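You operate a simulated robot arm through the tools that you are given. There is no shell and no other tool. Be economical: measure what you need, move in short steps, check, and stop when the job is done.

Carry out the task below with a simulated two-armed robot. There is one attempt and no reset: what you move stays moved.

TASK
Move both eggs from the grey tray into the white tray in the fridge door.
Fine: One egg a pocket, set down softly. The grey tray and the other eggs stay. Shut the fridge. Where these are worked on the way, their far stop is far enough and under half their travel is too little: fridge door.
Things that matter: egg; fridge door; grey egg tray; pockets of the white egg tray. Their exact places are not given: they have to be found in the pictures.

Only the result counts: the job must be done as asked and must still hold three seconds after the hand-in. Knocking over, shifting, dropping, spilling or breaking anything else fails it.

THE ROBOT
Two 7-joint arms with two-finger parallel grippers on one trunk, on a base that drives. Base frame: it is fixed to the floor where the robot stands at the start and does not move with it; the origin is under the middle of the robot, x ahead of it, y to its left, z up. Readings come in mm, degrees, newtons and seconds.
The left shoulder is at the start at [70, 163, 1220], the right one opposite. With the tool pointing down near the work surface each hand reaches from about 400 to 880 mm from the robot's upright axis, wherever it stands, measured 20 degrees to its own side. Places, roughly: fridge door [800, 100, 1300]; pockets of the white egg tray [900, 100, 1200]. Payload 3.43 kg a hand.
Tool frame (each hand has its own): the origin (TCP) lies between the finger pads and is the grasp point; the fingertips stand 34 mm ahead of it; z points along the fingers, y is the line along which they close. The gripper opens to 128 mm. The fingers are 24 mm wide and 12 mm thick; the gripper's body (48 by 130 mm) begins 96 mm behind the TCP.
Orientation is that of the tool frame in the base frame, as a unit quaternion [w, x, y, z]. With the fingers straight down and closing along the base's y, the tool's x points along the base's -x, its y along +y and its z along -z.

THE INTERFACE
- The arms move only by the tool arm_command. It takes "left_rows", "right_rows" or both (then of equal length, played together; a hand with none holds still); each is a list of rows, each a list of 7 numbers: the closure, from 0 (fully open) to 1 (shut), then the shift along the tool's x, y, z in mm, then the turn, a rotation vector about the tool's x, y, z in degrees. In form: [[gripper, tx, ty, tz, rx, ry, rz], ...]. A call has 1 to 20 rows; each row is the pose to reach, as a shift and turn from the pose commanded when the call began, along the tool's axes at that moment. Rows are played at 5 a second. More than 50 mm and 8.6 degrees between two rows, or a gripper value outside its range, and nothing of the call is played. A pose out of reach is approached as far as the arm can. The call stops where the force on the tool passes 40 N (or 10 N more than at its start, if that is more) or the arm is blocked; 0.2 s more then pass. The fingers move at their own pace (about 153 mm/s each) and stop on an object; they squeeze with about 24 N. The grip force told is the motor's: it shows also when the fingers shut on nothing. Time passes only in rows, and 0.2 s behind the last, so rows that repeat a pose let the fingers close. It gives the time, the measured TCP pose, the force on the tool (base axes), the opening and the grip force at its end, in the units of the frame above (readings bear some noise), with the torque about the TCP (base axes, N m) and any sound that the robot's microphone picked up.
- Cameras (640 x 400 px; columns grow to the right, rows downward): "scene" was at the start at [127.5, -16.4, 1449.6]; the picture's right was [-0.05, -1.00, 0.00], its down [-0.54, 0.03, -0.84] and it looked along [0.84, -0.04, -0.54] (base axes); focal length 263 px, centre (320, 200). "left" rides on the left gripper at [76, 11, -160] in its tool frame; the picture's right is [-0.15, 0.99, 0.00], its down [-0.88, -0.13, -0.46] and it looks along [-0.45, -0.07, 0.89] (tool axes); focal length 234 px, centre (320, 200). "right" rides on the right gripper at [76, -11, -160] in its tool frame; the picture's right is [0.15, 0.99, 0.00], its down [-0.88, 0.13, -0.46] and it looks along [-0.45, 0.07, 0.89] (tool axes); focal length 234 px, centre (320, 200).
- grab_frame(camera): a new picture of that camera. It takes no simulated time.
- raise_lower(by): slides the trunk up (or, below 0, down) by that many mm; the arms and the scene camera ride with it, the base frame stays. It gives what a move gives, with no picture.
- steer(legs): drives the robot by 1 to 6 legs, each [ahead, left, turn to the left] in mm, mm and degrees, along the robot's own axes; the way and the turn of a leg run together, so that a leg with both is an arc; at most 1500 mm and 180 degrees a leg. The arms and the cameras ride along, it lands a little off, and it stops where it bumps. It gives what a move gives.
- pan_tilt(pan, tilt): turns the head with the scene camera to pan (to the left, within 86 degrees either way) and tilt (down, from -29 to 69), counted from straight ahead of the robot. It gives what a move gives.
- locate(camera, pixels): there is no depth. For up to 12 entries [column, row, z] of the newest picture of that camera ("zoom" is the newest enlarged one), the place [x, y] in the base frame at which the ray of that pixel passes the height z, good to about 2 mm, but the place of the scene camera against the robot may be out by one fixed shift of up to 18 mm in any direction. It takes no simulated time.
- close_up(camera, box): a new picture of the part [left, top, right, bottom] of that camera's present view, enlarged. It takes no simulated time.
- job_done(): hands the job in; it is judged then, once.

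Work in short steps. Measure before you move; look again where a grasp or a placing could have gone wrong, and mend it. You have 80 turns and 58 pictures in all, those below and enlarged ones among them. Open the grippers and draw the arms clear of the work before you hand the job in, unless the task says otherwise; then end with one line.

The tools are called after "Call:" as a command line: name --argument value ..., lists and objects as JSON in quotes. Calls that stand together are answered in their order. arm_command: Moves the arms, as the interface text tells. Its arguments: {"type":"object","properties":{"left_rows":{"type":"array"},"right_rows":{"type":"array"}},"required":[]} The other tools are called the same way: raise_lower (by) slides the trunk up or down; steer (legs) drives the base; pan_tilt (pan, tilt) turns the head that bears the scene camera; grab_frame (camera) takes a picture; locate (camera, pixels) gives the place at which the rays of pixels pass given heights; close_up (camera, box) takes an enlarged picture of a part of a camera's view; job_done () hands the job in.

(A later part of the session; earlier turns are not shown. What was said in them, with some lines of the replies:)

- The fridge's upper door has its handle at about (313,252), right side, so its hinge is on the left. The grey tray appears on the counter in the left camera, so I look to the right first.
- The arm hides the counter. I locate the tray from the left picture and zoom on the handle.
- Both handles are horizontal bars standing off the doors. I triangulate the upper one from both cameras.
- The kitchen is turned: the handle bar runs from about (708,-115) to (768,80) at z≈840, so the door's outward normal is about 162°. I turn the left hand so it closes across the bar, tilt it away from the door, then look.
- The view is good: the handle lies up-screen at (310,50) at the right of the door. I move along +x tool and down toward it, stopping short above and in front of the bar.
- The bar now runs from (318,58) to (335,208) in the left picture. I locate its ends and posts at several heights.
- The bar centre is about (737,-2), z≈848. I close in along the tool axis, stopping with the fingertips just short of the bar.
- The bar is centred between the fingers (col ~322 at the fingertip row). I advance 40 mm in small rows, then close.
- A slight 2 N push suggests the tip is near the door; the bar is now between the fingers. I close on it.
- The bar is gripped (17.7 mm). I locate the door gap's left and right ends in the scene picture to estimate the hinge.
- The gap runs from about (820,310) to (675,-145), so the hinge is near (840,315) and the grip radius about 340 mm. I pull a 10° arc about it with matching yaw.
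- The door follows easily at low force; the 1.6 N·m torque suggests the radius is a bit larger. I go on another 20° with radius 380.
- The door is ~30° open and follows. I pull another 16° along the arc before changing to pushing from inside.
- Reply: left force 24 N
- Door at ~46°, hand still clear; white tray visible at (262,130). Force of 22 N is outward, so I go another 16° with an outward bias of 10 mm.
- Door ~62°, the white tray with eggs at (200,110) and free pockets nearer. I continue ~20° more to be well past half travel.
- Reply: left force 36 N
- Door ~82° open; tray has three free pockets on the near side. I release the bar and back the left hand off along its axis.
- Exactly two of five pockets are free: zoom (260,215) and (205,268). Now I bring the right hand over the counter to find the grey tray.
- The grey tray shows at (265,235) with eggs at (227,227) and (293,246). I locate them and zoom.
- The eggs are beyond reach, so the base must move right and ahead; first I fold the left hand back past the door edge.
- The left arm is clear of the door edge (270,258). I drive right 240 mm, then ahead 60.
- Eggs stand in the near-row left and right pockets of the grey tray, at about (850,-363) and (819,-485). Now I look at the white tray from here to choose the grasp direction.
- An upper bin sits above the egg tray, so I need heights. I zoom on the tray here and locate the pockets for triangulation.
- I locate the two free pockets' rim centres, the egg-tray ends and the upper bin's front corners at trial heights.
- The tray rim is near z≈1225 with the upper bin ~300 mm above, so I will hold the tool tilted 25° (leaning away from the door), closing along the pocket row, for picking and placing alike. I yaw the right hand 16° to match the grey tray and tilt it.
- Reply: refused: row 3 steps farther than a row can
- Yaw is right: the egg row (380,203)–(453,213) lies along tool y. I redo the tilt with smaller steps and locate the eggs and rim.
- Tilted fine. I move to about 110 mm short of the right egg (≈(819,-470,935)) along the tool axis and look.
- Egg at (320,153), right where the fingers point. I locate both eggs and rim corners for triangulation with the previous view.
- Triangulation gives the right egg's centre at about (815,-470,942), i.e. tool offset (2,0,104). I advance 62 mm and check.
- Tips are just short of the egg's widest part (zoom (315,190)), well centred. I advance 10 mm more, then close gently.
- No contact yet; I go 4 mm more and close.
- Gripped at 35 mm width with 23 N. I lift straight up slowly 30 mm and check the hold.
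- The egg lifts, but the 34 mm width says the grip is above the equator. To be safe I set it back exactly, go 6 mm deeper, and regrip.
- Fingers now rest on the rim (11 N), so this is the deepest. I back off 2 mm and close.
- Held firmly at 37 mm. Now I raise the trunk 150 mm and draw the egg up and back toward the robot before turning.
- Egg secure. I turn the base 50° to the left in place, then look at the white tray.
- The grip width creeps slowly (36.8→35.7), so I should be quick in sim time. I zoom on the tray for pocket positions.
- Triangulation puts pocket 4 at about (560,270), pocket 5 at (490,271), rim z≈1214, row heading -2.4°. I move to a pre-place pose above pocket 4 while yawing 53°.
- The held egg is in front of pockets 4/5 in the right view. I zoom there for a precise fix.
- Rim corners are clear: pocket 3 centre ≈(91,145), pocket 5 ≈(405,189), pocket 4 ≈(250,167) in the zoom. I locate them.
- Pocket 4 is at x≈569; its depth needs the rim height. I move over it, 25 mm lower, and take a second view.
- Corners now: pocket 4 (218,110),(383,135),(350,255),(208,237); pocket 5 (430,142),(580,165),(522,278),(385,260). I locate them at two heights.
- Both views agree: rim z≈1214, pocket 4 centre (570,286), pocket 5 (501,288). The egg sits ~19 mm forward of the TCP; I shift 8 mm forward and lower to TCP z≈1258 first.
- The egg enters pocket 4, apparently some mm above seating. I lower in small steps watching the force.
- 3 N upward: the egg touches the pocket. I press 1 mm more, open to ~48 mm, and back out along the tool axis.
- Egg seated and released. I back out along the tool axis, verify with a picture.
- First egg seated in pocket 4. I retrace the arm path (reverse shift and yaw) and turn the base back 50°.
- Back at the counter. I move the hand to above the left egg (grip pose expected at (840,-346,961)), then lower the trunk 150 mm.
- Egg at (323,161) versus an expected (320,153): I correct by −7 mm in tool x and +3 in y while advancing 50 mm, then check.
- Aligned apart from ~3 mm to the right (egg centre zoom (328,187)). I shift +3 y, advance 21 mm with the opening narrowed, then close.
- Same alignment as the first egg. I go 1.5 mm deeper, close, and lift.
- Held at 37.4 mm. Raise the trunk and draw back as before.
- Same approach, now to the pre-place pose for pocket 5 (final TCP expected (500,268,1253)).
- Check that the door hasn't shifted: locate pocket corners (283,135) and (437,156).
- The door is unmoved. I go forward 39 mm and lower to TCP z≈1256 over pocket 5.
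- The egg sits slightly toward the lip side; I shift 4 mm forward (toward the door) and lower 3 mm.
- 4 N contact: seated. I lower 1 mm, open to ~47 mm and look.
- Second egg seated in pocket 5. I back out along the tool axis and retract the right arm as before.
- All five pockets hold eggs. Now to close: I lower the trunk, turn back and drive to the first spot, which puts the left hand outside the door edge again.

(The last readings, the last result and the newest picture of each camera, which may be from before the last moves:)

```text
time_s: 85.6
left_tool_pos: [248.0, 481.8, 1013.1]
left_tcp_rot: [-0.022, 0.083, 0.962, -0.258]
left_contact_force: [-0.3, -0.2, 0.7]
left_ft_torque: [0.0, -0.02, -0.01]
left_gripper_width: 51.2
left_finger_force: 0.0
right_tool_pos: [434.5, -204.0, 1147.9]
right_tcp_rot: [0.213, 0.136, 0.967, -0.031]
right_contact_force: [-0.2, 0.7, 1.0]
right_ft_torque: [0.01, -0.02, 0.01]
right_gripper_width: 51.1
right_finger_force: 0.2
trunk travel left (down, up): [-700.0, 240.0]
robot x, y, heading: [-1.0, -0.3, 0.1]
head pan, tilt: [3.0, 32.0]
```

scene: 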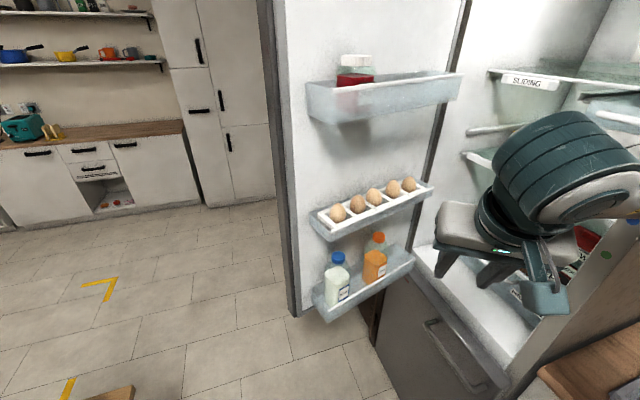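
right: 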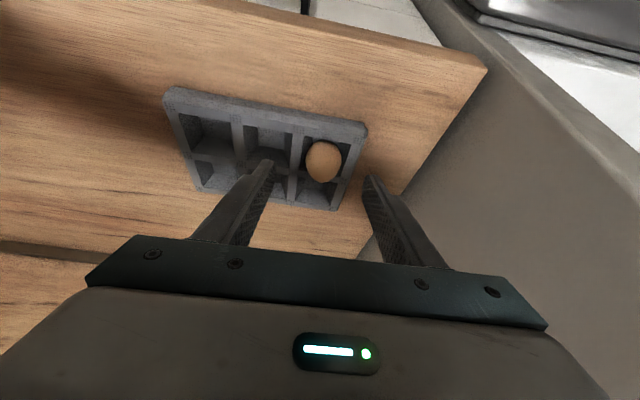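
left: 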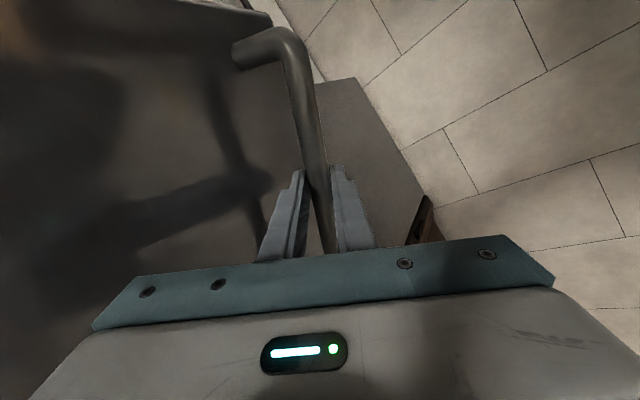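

Back at the start pose. I reverse the left hand's retreat path to stand outside the handle again and look.

Call:
arm_command --left_rows '[[0.6, 0, 45, 0, 0, 0, 0], [0.6, 0, 90, 0, 0, 0, 0], [0.6, -15, 130, 0, 0, 0, 0], [0.6, -60, 130, 0, 0, 0, 0], [0.6, -105, 130, 0, 0, 0, 0], [0.6, -150, 130, 0, 0, 0, 0], [0.6, -195, 130, 0, 0, 0, 0], [0.6, -240, 130, 0, 0, 0, 0], [0.6, -285, 130, 10, 0, 0, 0], [0.6, -285, 130, 10, 0, 0, 0]]'

Call:
grab_frame --camera "left"

```text
time_s: 87.8
left_tool_pos: [546.8, 540.2, 939.6]
left_tcp_rot: [-0.021, 0.085, 0.962, -0.258]
left_contact_force: [0.5, -0.3, -0.1]
left_ft_torque: [-0.02, -0.02, -0.01]
left_gripper_width: 51.3
left_finger_force: 0.1
right_tool_pos: [432.4, -202.2, 1148.1]
right_tcp_rot: [0.213, 0.136, 0.967, -0.03]
right_contact_force: [-0.6, 1.1, 0.1]
right_ft_torque: [-0.02, -0.06, 0.0]
right_gripper_width: 51.1
right_finger_force: 0.1
trunk travel left (down, up): [-700.0, 240.0]
robot x, y, heading: [0.6, -1.1, 0.1]
head pan, tilt: [3.0, 32.0]
```

```text
6 pictures are left
```

left: 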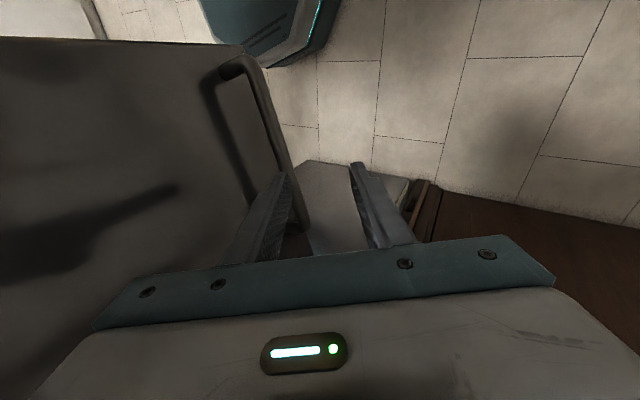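

The bar runs (235,65)–(300,230) in view; the door lags my yaw by ~8°. I reverse 40 mm in y, yaw back 8°, and approach half way.

Call:
arm_command --left_rows '[[0.6, 0, -15, 3, 0, -2, -3.4], [0.6, 0, -30, 10, 0, -4, -6.9], [0.6, 0, -40, 30, 0, -4, -6.9], [0.6, 0, -40, 60, 0, -4, -6.9], [0.6, 0, -40, 60, 0, -4, -6.9]]'

Call:
grab_frame --camera "left"

```text
time_s: 89.0
left_tool_pos: [535.9, 476.7, 906.6]
left_tcp_rot: [-0.004, 0.016, 0.966, -0.259]
left_contact_force: [0.4, -0.4, -0.4]
left_ft_torque: [-0.02, 0.0, 0.02]
left_gripper_width: 51.2
left_finger_force: 0.0
right_tool_pos: [434.6, -202.9, 1148.2]
right_tcp_rot: [0.213, 0.136, 0.967, -0.03]
right_contact_force: [-1.5, 0.7, 0.8]
right_ft_torque: [-0.01, -0.03, -0.01]
right_gripper_width: 51.1
right_finger_force: 0.0
trunk travel left (down, up): [-700.0, 240.0]
robot x, y, heading: [-3.5, -3.1, 0.3]
head pan, tilt: [3.0, 32.0]
```

```text
5 pictures are left
```

left: 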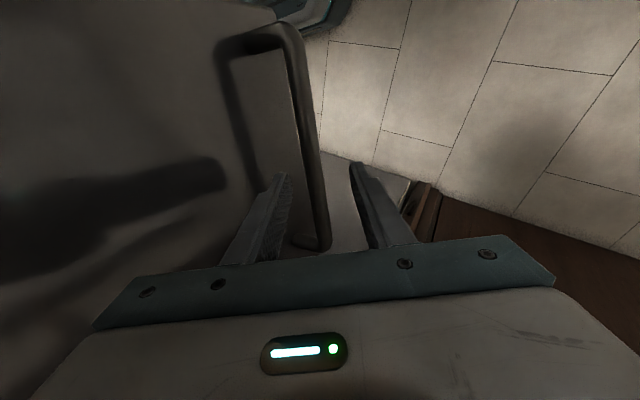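

The bar lies between the fingers (col 312 at tip row). I shift −5 y, +12 x (away from the post), advance 32 mm and close.

Call:
arm_command --left_rows '[[0.6, 6, -4, 5, 0, 0, 0], [0.6, 12, -5, 12, 0, 0, 0], [0.6, 12, -5, 22, 0, 0, 0], [0.6, 12, -5, 32, 0, 0, 0], [0.8, 12, -5, 32, 0, 0, 0], [1, 12, -5, 32, 0, 0, 0], [1, 12, -5, 32, 0, 0, 0]]'

```text
time_s: 90.6
left_tool_pos: [525.3, 455.6, 884.5]
left_tcp_rot: [-0.003, 0.017, 0.966, -0.259]
left_contact_force: [1.9, -1.0, 6.9]
left_ft_torque: [-0.16, -0.3, -0.19]
left_gripper_width: 17.8
left_finger_force: 45.1
right_tool_pos: [434.5, -203.8, 1147.0]
right_tcp_rot: [0.212, 0.135, 0.967, -0.03]
right_contact_force: [-0.4, 0.7, -0.4]
right_ft_torque: [0.01, -0.02, 0.03]
right_gripper_width: 51.0
right_finger_force: 0.1
trunk travel left (down, up): [-700.0, 240.0]
robot x, y, heading: [-1.9, -4.0, 0.2]
head pan, tilt: [3.0, 32.0]
```

Gripped (17.8 mm). The recorded pull path fits a hinge at (925,353), R≈413 mm, with 75° to close; I sweep the first 36° slowly along that arc.

Call:
arm_command --left_rows '[[1, 4.0, -18.4, 10.6, 0, -1.5, -2.6], [1, 7.0, -36.9, 21.3, 0, -3, -5.2], [1, 8.9, -55.6, 32.1, 0, -4.5, -7.8], [1, 9.6, -74.3, 42.9, 0, -6, -10.4], [1, 9.2, -93, 53.7, 0, -7.5, -13], [1, 7.7, -111.6, 64.5, 0, -9, -15.6], [1, 5.0, -130.2, 75.2, 0, -10.5, -18.2], [1, 1.2, -148.6, 85.8, 0, -12, -20.8], [1, -3.6, -166.9, 96.4, 0, -13.5, -23.4], [1, -9.6, -184.8, 106.7, 0, -15, -26], [1, -16.7, -202.6, 117, 0, -16.5, -28.6], [1, -24.8, -219.9, 127, 0, -18, -31.2]]'

```text
time_s: 93.2
left_tool_pos: [539.1, 199.0, 883.9]
left_tcp_rot: [0.076, -0.284, 0.923, -0.248]
left_contact_force: [-4.3, -3.1, 11.1]
left_ft_torque: [-0.22, 0.4, 0.1]
left_gripper_width: 17.7
left_finger_force: 44.7
right_tool_pos: [434.1, -204.9, 1145.6]
right_tcp_rot: [0.213, 0.136, 0.967, -0.03]
right_contact_force: [0.3, -0.9, -0.3]
right_ft_torque: [-0.02, 0.02, -0.03]
right_gripper_width: 51.1
right_finger_force: 0.0
trunk travel left (down, up): [-700.0, 240.0]
robot x, y, heading: [0.0, -3.3, 0.1]
head pan, tilt: [3.0, 32.0]
```

Forces are low. In the new tool frame the same rows apply; I play another 36°.

Call:
arm_command --left_rows '[[1, 4.0, -18.4, 10.6, 0, -1.5, -2.6], [1, 7.0, -36.9, 21.3, 0, -3, -5.2], [1, 8.9, -55.6, 32.1, 0, -4.5, -7.8], [1, 9.6, -74.3, 42.9, 0, -6, -10.4], [1, 9.2, -93, 53.7, 0, -7.5, -13], [1, 7.7, -111.6, 64.5, 0, -9, -15.6], [1, 5.0, -130.2, 75.2, 0, -10.5, -18.2], [1, 1.2, -148.6, 85.8, 0, -12, -20.8], [1, -3.6, -166.9, 96.4, 0, -13.5, -23.4], [1, -9.6, -184.8, 106.7, 0, -15, -26], [1, -16.7, -202.6, 117, 0, -16.5, -28.6], [1, -24.8, -219.9, 127, 0, -18, -31.2]]'

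```text
time_s: 95.8
left_tool_pos: [706.1, 1.6, 883.9]
left_tcp_rot: [0.149, -0.555, 0.79, -0.213]
left_contact_force: [-1.8, -13.8, -1.3]
left_ft_torque: [0.06, 0.03, 1.48]
left_gripper_width: 17.6
left_finger_force: 45.2
right_tool_pos: [434.6, -206.2, 1147.4]
right_tcp_rot: [0.212, 0.136, 0.967, -0.03]
right_contact_force: [0.7, 0.4, -0.6]
right_ft_torque: [0.02, 0.01, -0.02]
right_gripper_width: 51.0
right_finger_force: 0.1
trunk travel left (down, up): [-700.0, 240.0]
robot x, y, heading: [-2.0, -1.0, -0.0]
head pan, tilt: [3.0, 32.0]
```

About 1° (≈8 mm) remains. I push on in small rows until it meets resistance.

Call:
arm_command --left_rows '[[1, 1, -3.5, 2, 0, -0.25, -0.45], [1, 1.5, -7, 4, 0, -0.5, -0.9], [1, 2, -10.5, 6, 0, -0.5, -0.9], [1, 2, -13, 7.5, 0, -0.5, -0.9], [1, 2, -13, 7.5, 0, -0.5, -0.9]]'

Call:
pan_tilt --pan -20 --tilt 30

Call:
grab_frame --camera "scene"

```text
time_s: 97.0
left_tool_pos: [713.0, -3.5, 883.9]
left_tcp_rot: [0.15, -0.561, 0.786, -0.21]
left_contact_force: [-22.3, -5.9, 1.0]
left_ft_torque: [-0.39, 0.78, 0.89]
left_gripper_width: 17.8
left_finger_force: 45.0
right_tool_pos: [432.0, -204.4, 1148.4]
right_tcp_rot: [0.213, 0.136, 0.967, -0.031]
right_contact_force: [0.7, -0.1, -0.5]
right_ft_torque: [0.01, 0.01, 0.02]
right_gripper_width: 51.1
right_finger_force: 0.1
trunk travel left (down, up): [-700.0, 240.0]
robot x, y, heading: [-1.4, -1.9, 0.1]
head pan, tilt: [3.0, 32.0]
```

```text
time_s: 97.9
left_tool_pos: [712.7, -3.1, 884.0]
left_tcp_rot: [0.15, -0.562, 0.786, -0.21]
left_contact_force: [-32.1, -5.5, -5.9]
left_ft_torque: [-0.69, 1.17, 0.72]
left_gripper_width: 18.1
left_finger_force: 45.0
right_tool_pos: [430.7, -204.6, 1148.3]
right_tcp_rot: [0.214, 0.136, 0.967, -0.03]
right_contact_force: [0.2, 0.1, 0.0]
right_ft_torque: [0.0, 0.01, -0.01]
right_gripper_width: 51.3
right_finger_force: 0.1
trunk travel left (down, up): [-700.0, 240.0]
robot x, y, heading: [1.9, 1.0, 0.2]
head pan, tilt: [-20.0, 30.0]
```

```text
4 pictures are left
```

scene: 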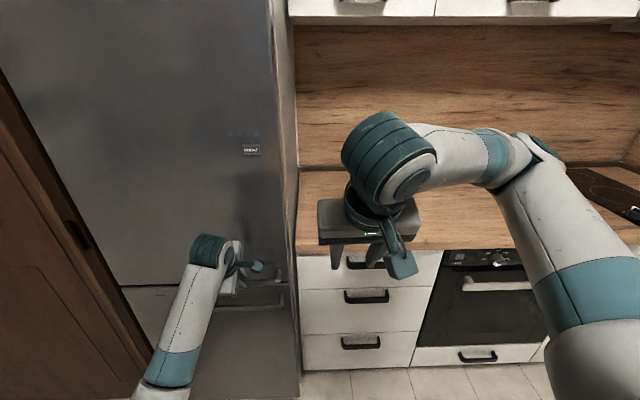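

Firm 32 N reaction exactly at the closed pose: the door is shut. I open the left gripper and back away along its axis, with plenty of clearance.

Call:
arm_command --left_rows '[[0.7, 0, 0, 0, 0, 0, 0], [0.6, 0, 0, 0, 0, 0, 0], [0.6, 0, 6, -8, 0, 0, 0], [0.6, 0, 6, -40, 0, 0, 0], [0.6, 0, 6, -80, 0, 0, 0], [0.6, 0, 30, -110, 0, 0, 0], [0.6, 0, 60, -140, 0, 0, 0], [0.6, 0, 90, -170, 0, 0, 0]]'

Call:
grab_frame --camera "left"

Call:
close_up --camera "scene" --box '[100, 150, 420, 350]'

```text
time_s: 99.6
left_tool_pos: [643.4, 120.2, 944.0]
left_tcp_rot: [0.217, -0.58, 0.768, -0.165]
left_contact_force: [0.3, -0.8, -0.1]
left_ft_torque: [-0.01, 0.02, 0.03]
left_gripper_width: 51.2
left_finger_force: 0.1
left hand out of reach, approached as far as the arm can: row 6, 7, 8
right_tool_pos: [434.8, -202.4, 1148.6]
right_tcp_rot: [0.212, 0.135, 0.967, -0.03]
right_contact_force: [0.3, -0.8, 0.8]
right_ft_torque: [0.0, -0.02, 0.01]
right_gripper_width: 51.3
right_finger_force: 0.1
trunk travel left (down, up): [-700.0, 240.0]
robot x, y, heading: [-1.2, 1.9, 0.3]
head pan, tilt: [-20.0, 30.0]
stopped in row 8 (left hand): the arm was blocked; the commanded pose is now the measured one
```

```text
3 pictures are left
```

left: 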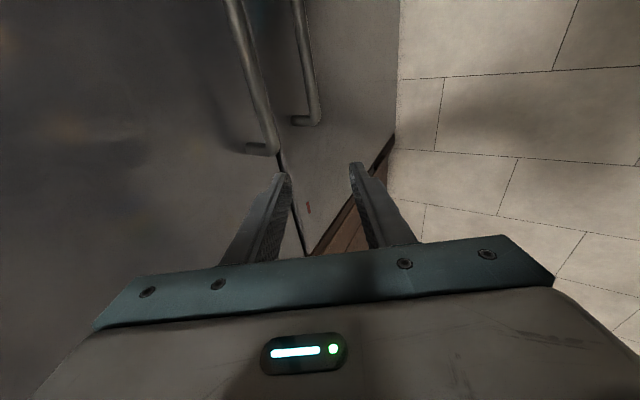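

```text
2.00 times, centred on (260, 250) of scene
```

zoom: 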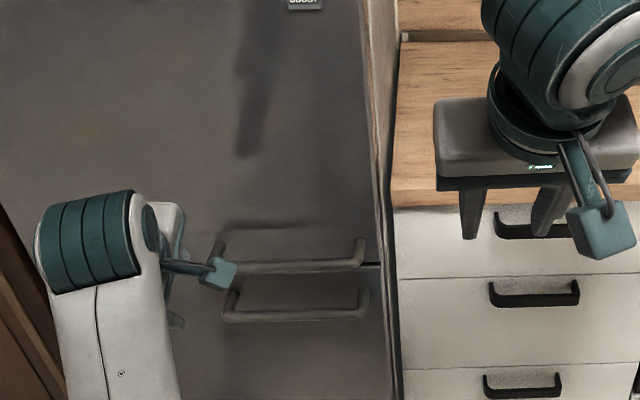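

The upper and lower handles line up and the gap is even: the door is shut and the hand is off. I back the base away 150 mm and open the grippers fully.

Call:
steer --legs '[[-150, 0, 0]]'

Call:
arm_command --left_rows '[[0, 0, 0, 0, 0, 0, 0], [0, 0, 0, 0, 0, 0, 0], [0, 0, 0, 0, 0, 0, 0]]' --right_rows '[[0, 0, 0, 0, 0, 0, 0], [0, 0, 0, 0, 0, 0, 0], [0, 0, 0, 0, 0, 0, 0]]'

Call:
grab_frame --camera "scene"

```text
time_s: 100.5
left_tool_pos: [631.0, 107.6, 945.5]
left_tcp_rot: [0.216, -0.575, 0.771, -0.166]
left_contact_force: [-0.3, 0.3, 0.3]
left_ft_torque: [0.0, 0.01, -0.01]
left_gripper_width: 51.2
left_finger_force: 0.1
right_tool_pos: [417.4, -212.2, 1147.6]
right_tcp_rot: [0.213, 0.142, 0.966, -0.031]
right_contact_force: [0.5, -0.6, -0.5]
right_ft_torque: [0.01, -0.04, 0.0]
right_gripper_width: 51.3
right_finger_force: 0.1
trunk travel left (down, up): [-700.0, 240.0]
robot x, y, heading: [-14.6, -2.5, -0.5]
head pan, tilt: [-20.0, 30.0]
stopped in leg 1: the robot was blocked; the commanded pose is now the measured one
```

```text
time_s: 101.3
left_tool_pos: [630.3, 109.2, 944.9]
left_tcp_rot: [0.216, -0.575, 0.772, -0.165]
left_contact_force: [0.1, 0.9, 0.9]
left_ft_torque: [0.01, 0.01, 0.02]
left_gripper_width: 127.9
left_finger_force: 0.0
right_tool_pos: [417.6, -211.6, 1149.1]
right_tcp_rot: [0.213, 0.143, 0.966, -0.031]
right_contact_force: [0.7, 0.0, -0.1]
right_ft_torque: [-0.02, -0.01, 0.04]
right_gripper_width: 128.3
right_finger_force: 0.0
trunk travel left (down, up): [-700.0, 240.0]
robot x, y, heading: [-13.1, -5.4, -0.7]
head pan, tilt: [-20.0, 30.0]
```

```text
1 pictures are left
```

scene: 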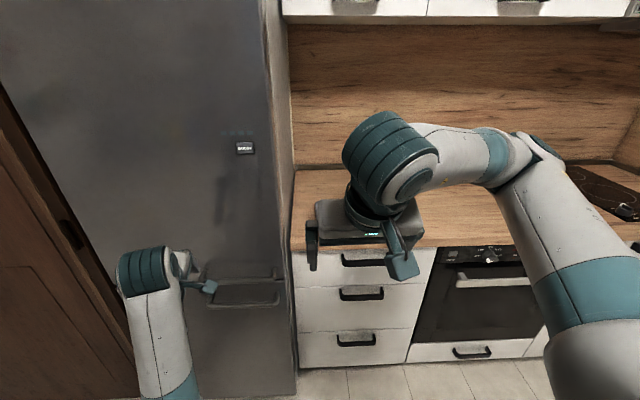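

The base met something behind after 13 mm, so I ease it 10 mm forward off that contact; both hands are open and ~140 mm clear of the handle.

Call:
steer --legs '[[12, 0, 0]]'

```text
time_s: 102.0
left_tool_pos: [640.1, 108.4, 946.8]
left_tcp_rot: [0.216, -0.575, 0.771, -0.166]
left_contact_force: [-1.0, -0.3, -0.4]
left_ft_torque: [0.02, -0.01, 0.0]
left_gripper_width: 128.2
left_finger_force: 0.0
right_tool_pos: [425.4, -211.0, 1150.1]
right_tcp_rot: [0.214, 0.142, 0.966, -0.031]
right_contact_force: [0.0, 0.1, 0.0]
right_ft_torque: [-0.04, -0.03, 0.01]
right_gripper_width: 127.9
right_finger_force: 0.0
trunk travel left (down, up): [-700.0, 240.0]
robot x, y, heading: [-2.0, -5.1, -0.7]
head pan, tilt: [-20.0, 30.0]
```

Door shut, eggs placed, hands clear and open; I hand the job in.

Call:
job_done

```text
The job is handed in.
```

I put both eggs from the grey tray into the two free pockets of the white tray and shut the fridge door. Backing away at the end, the base was blocked by something behind it after about 13 mm. I didn't see what it was or whether it moved, and I eased forward off it before handing in.
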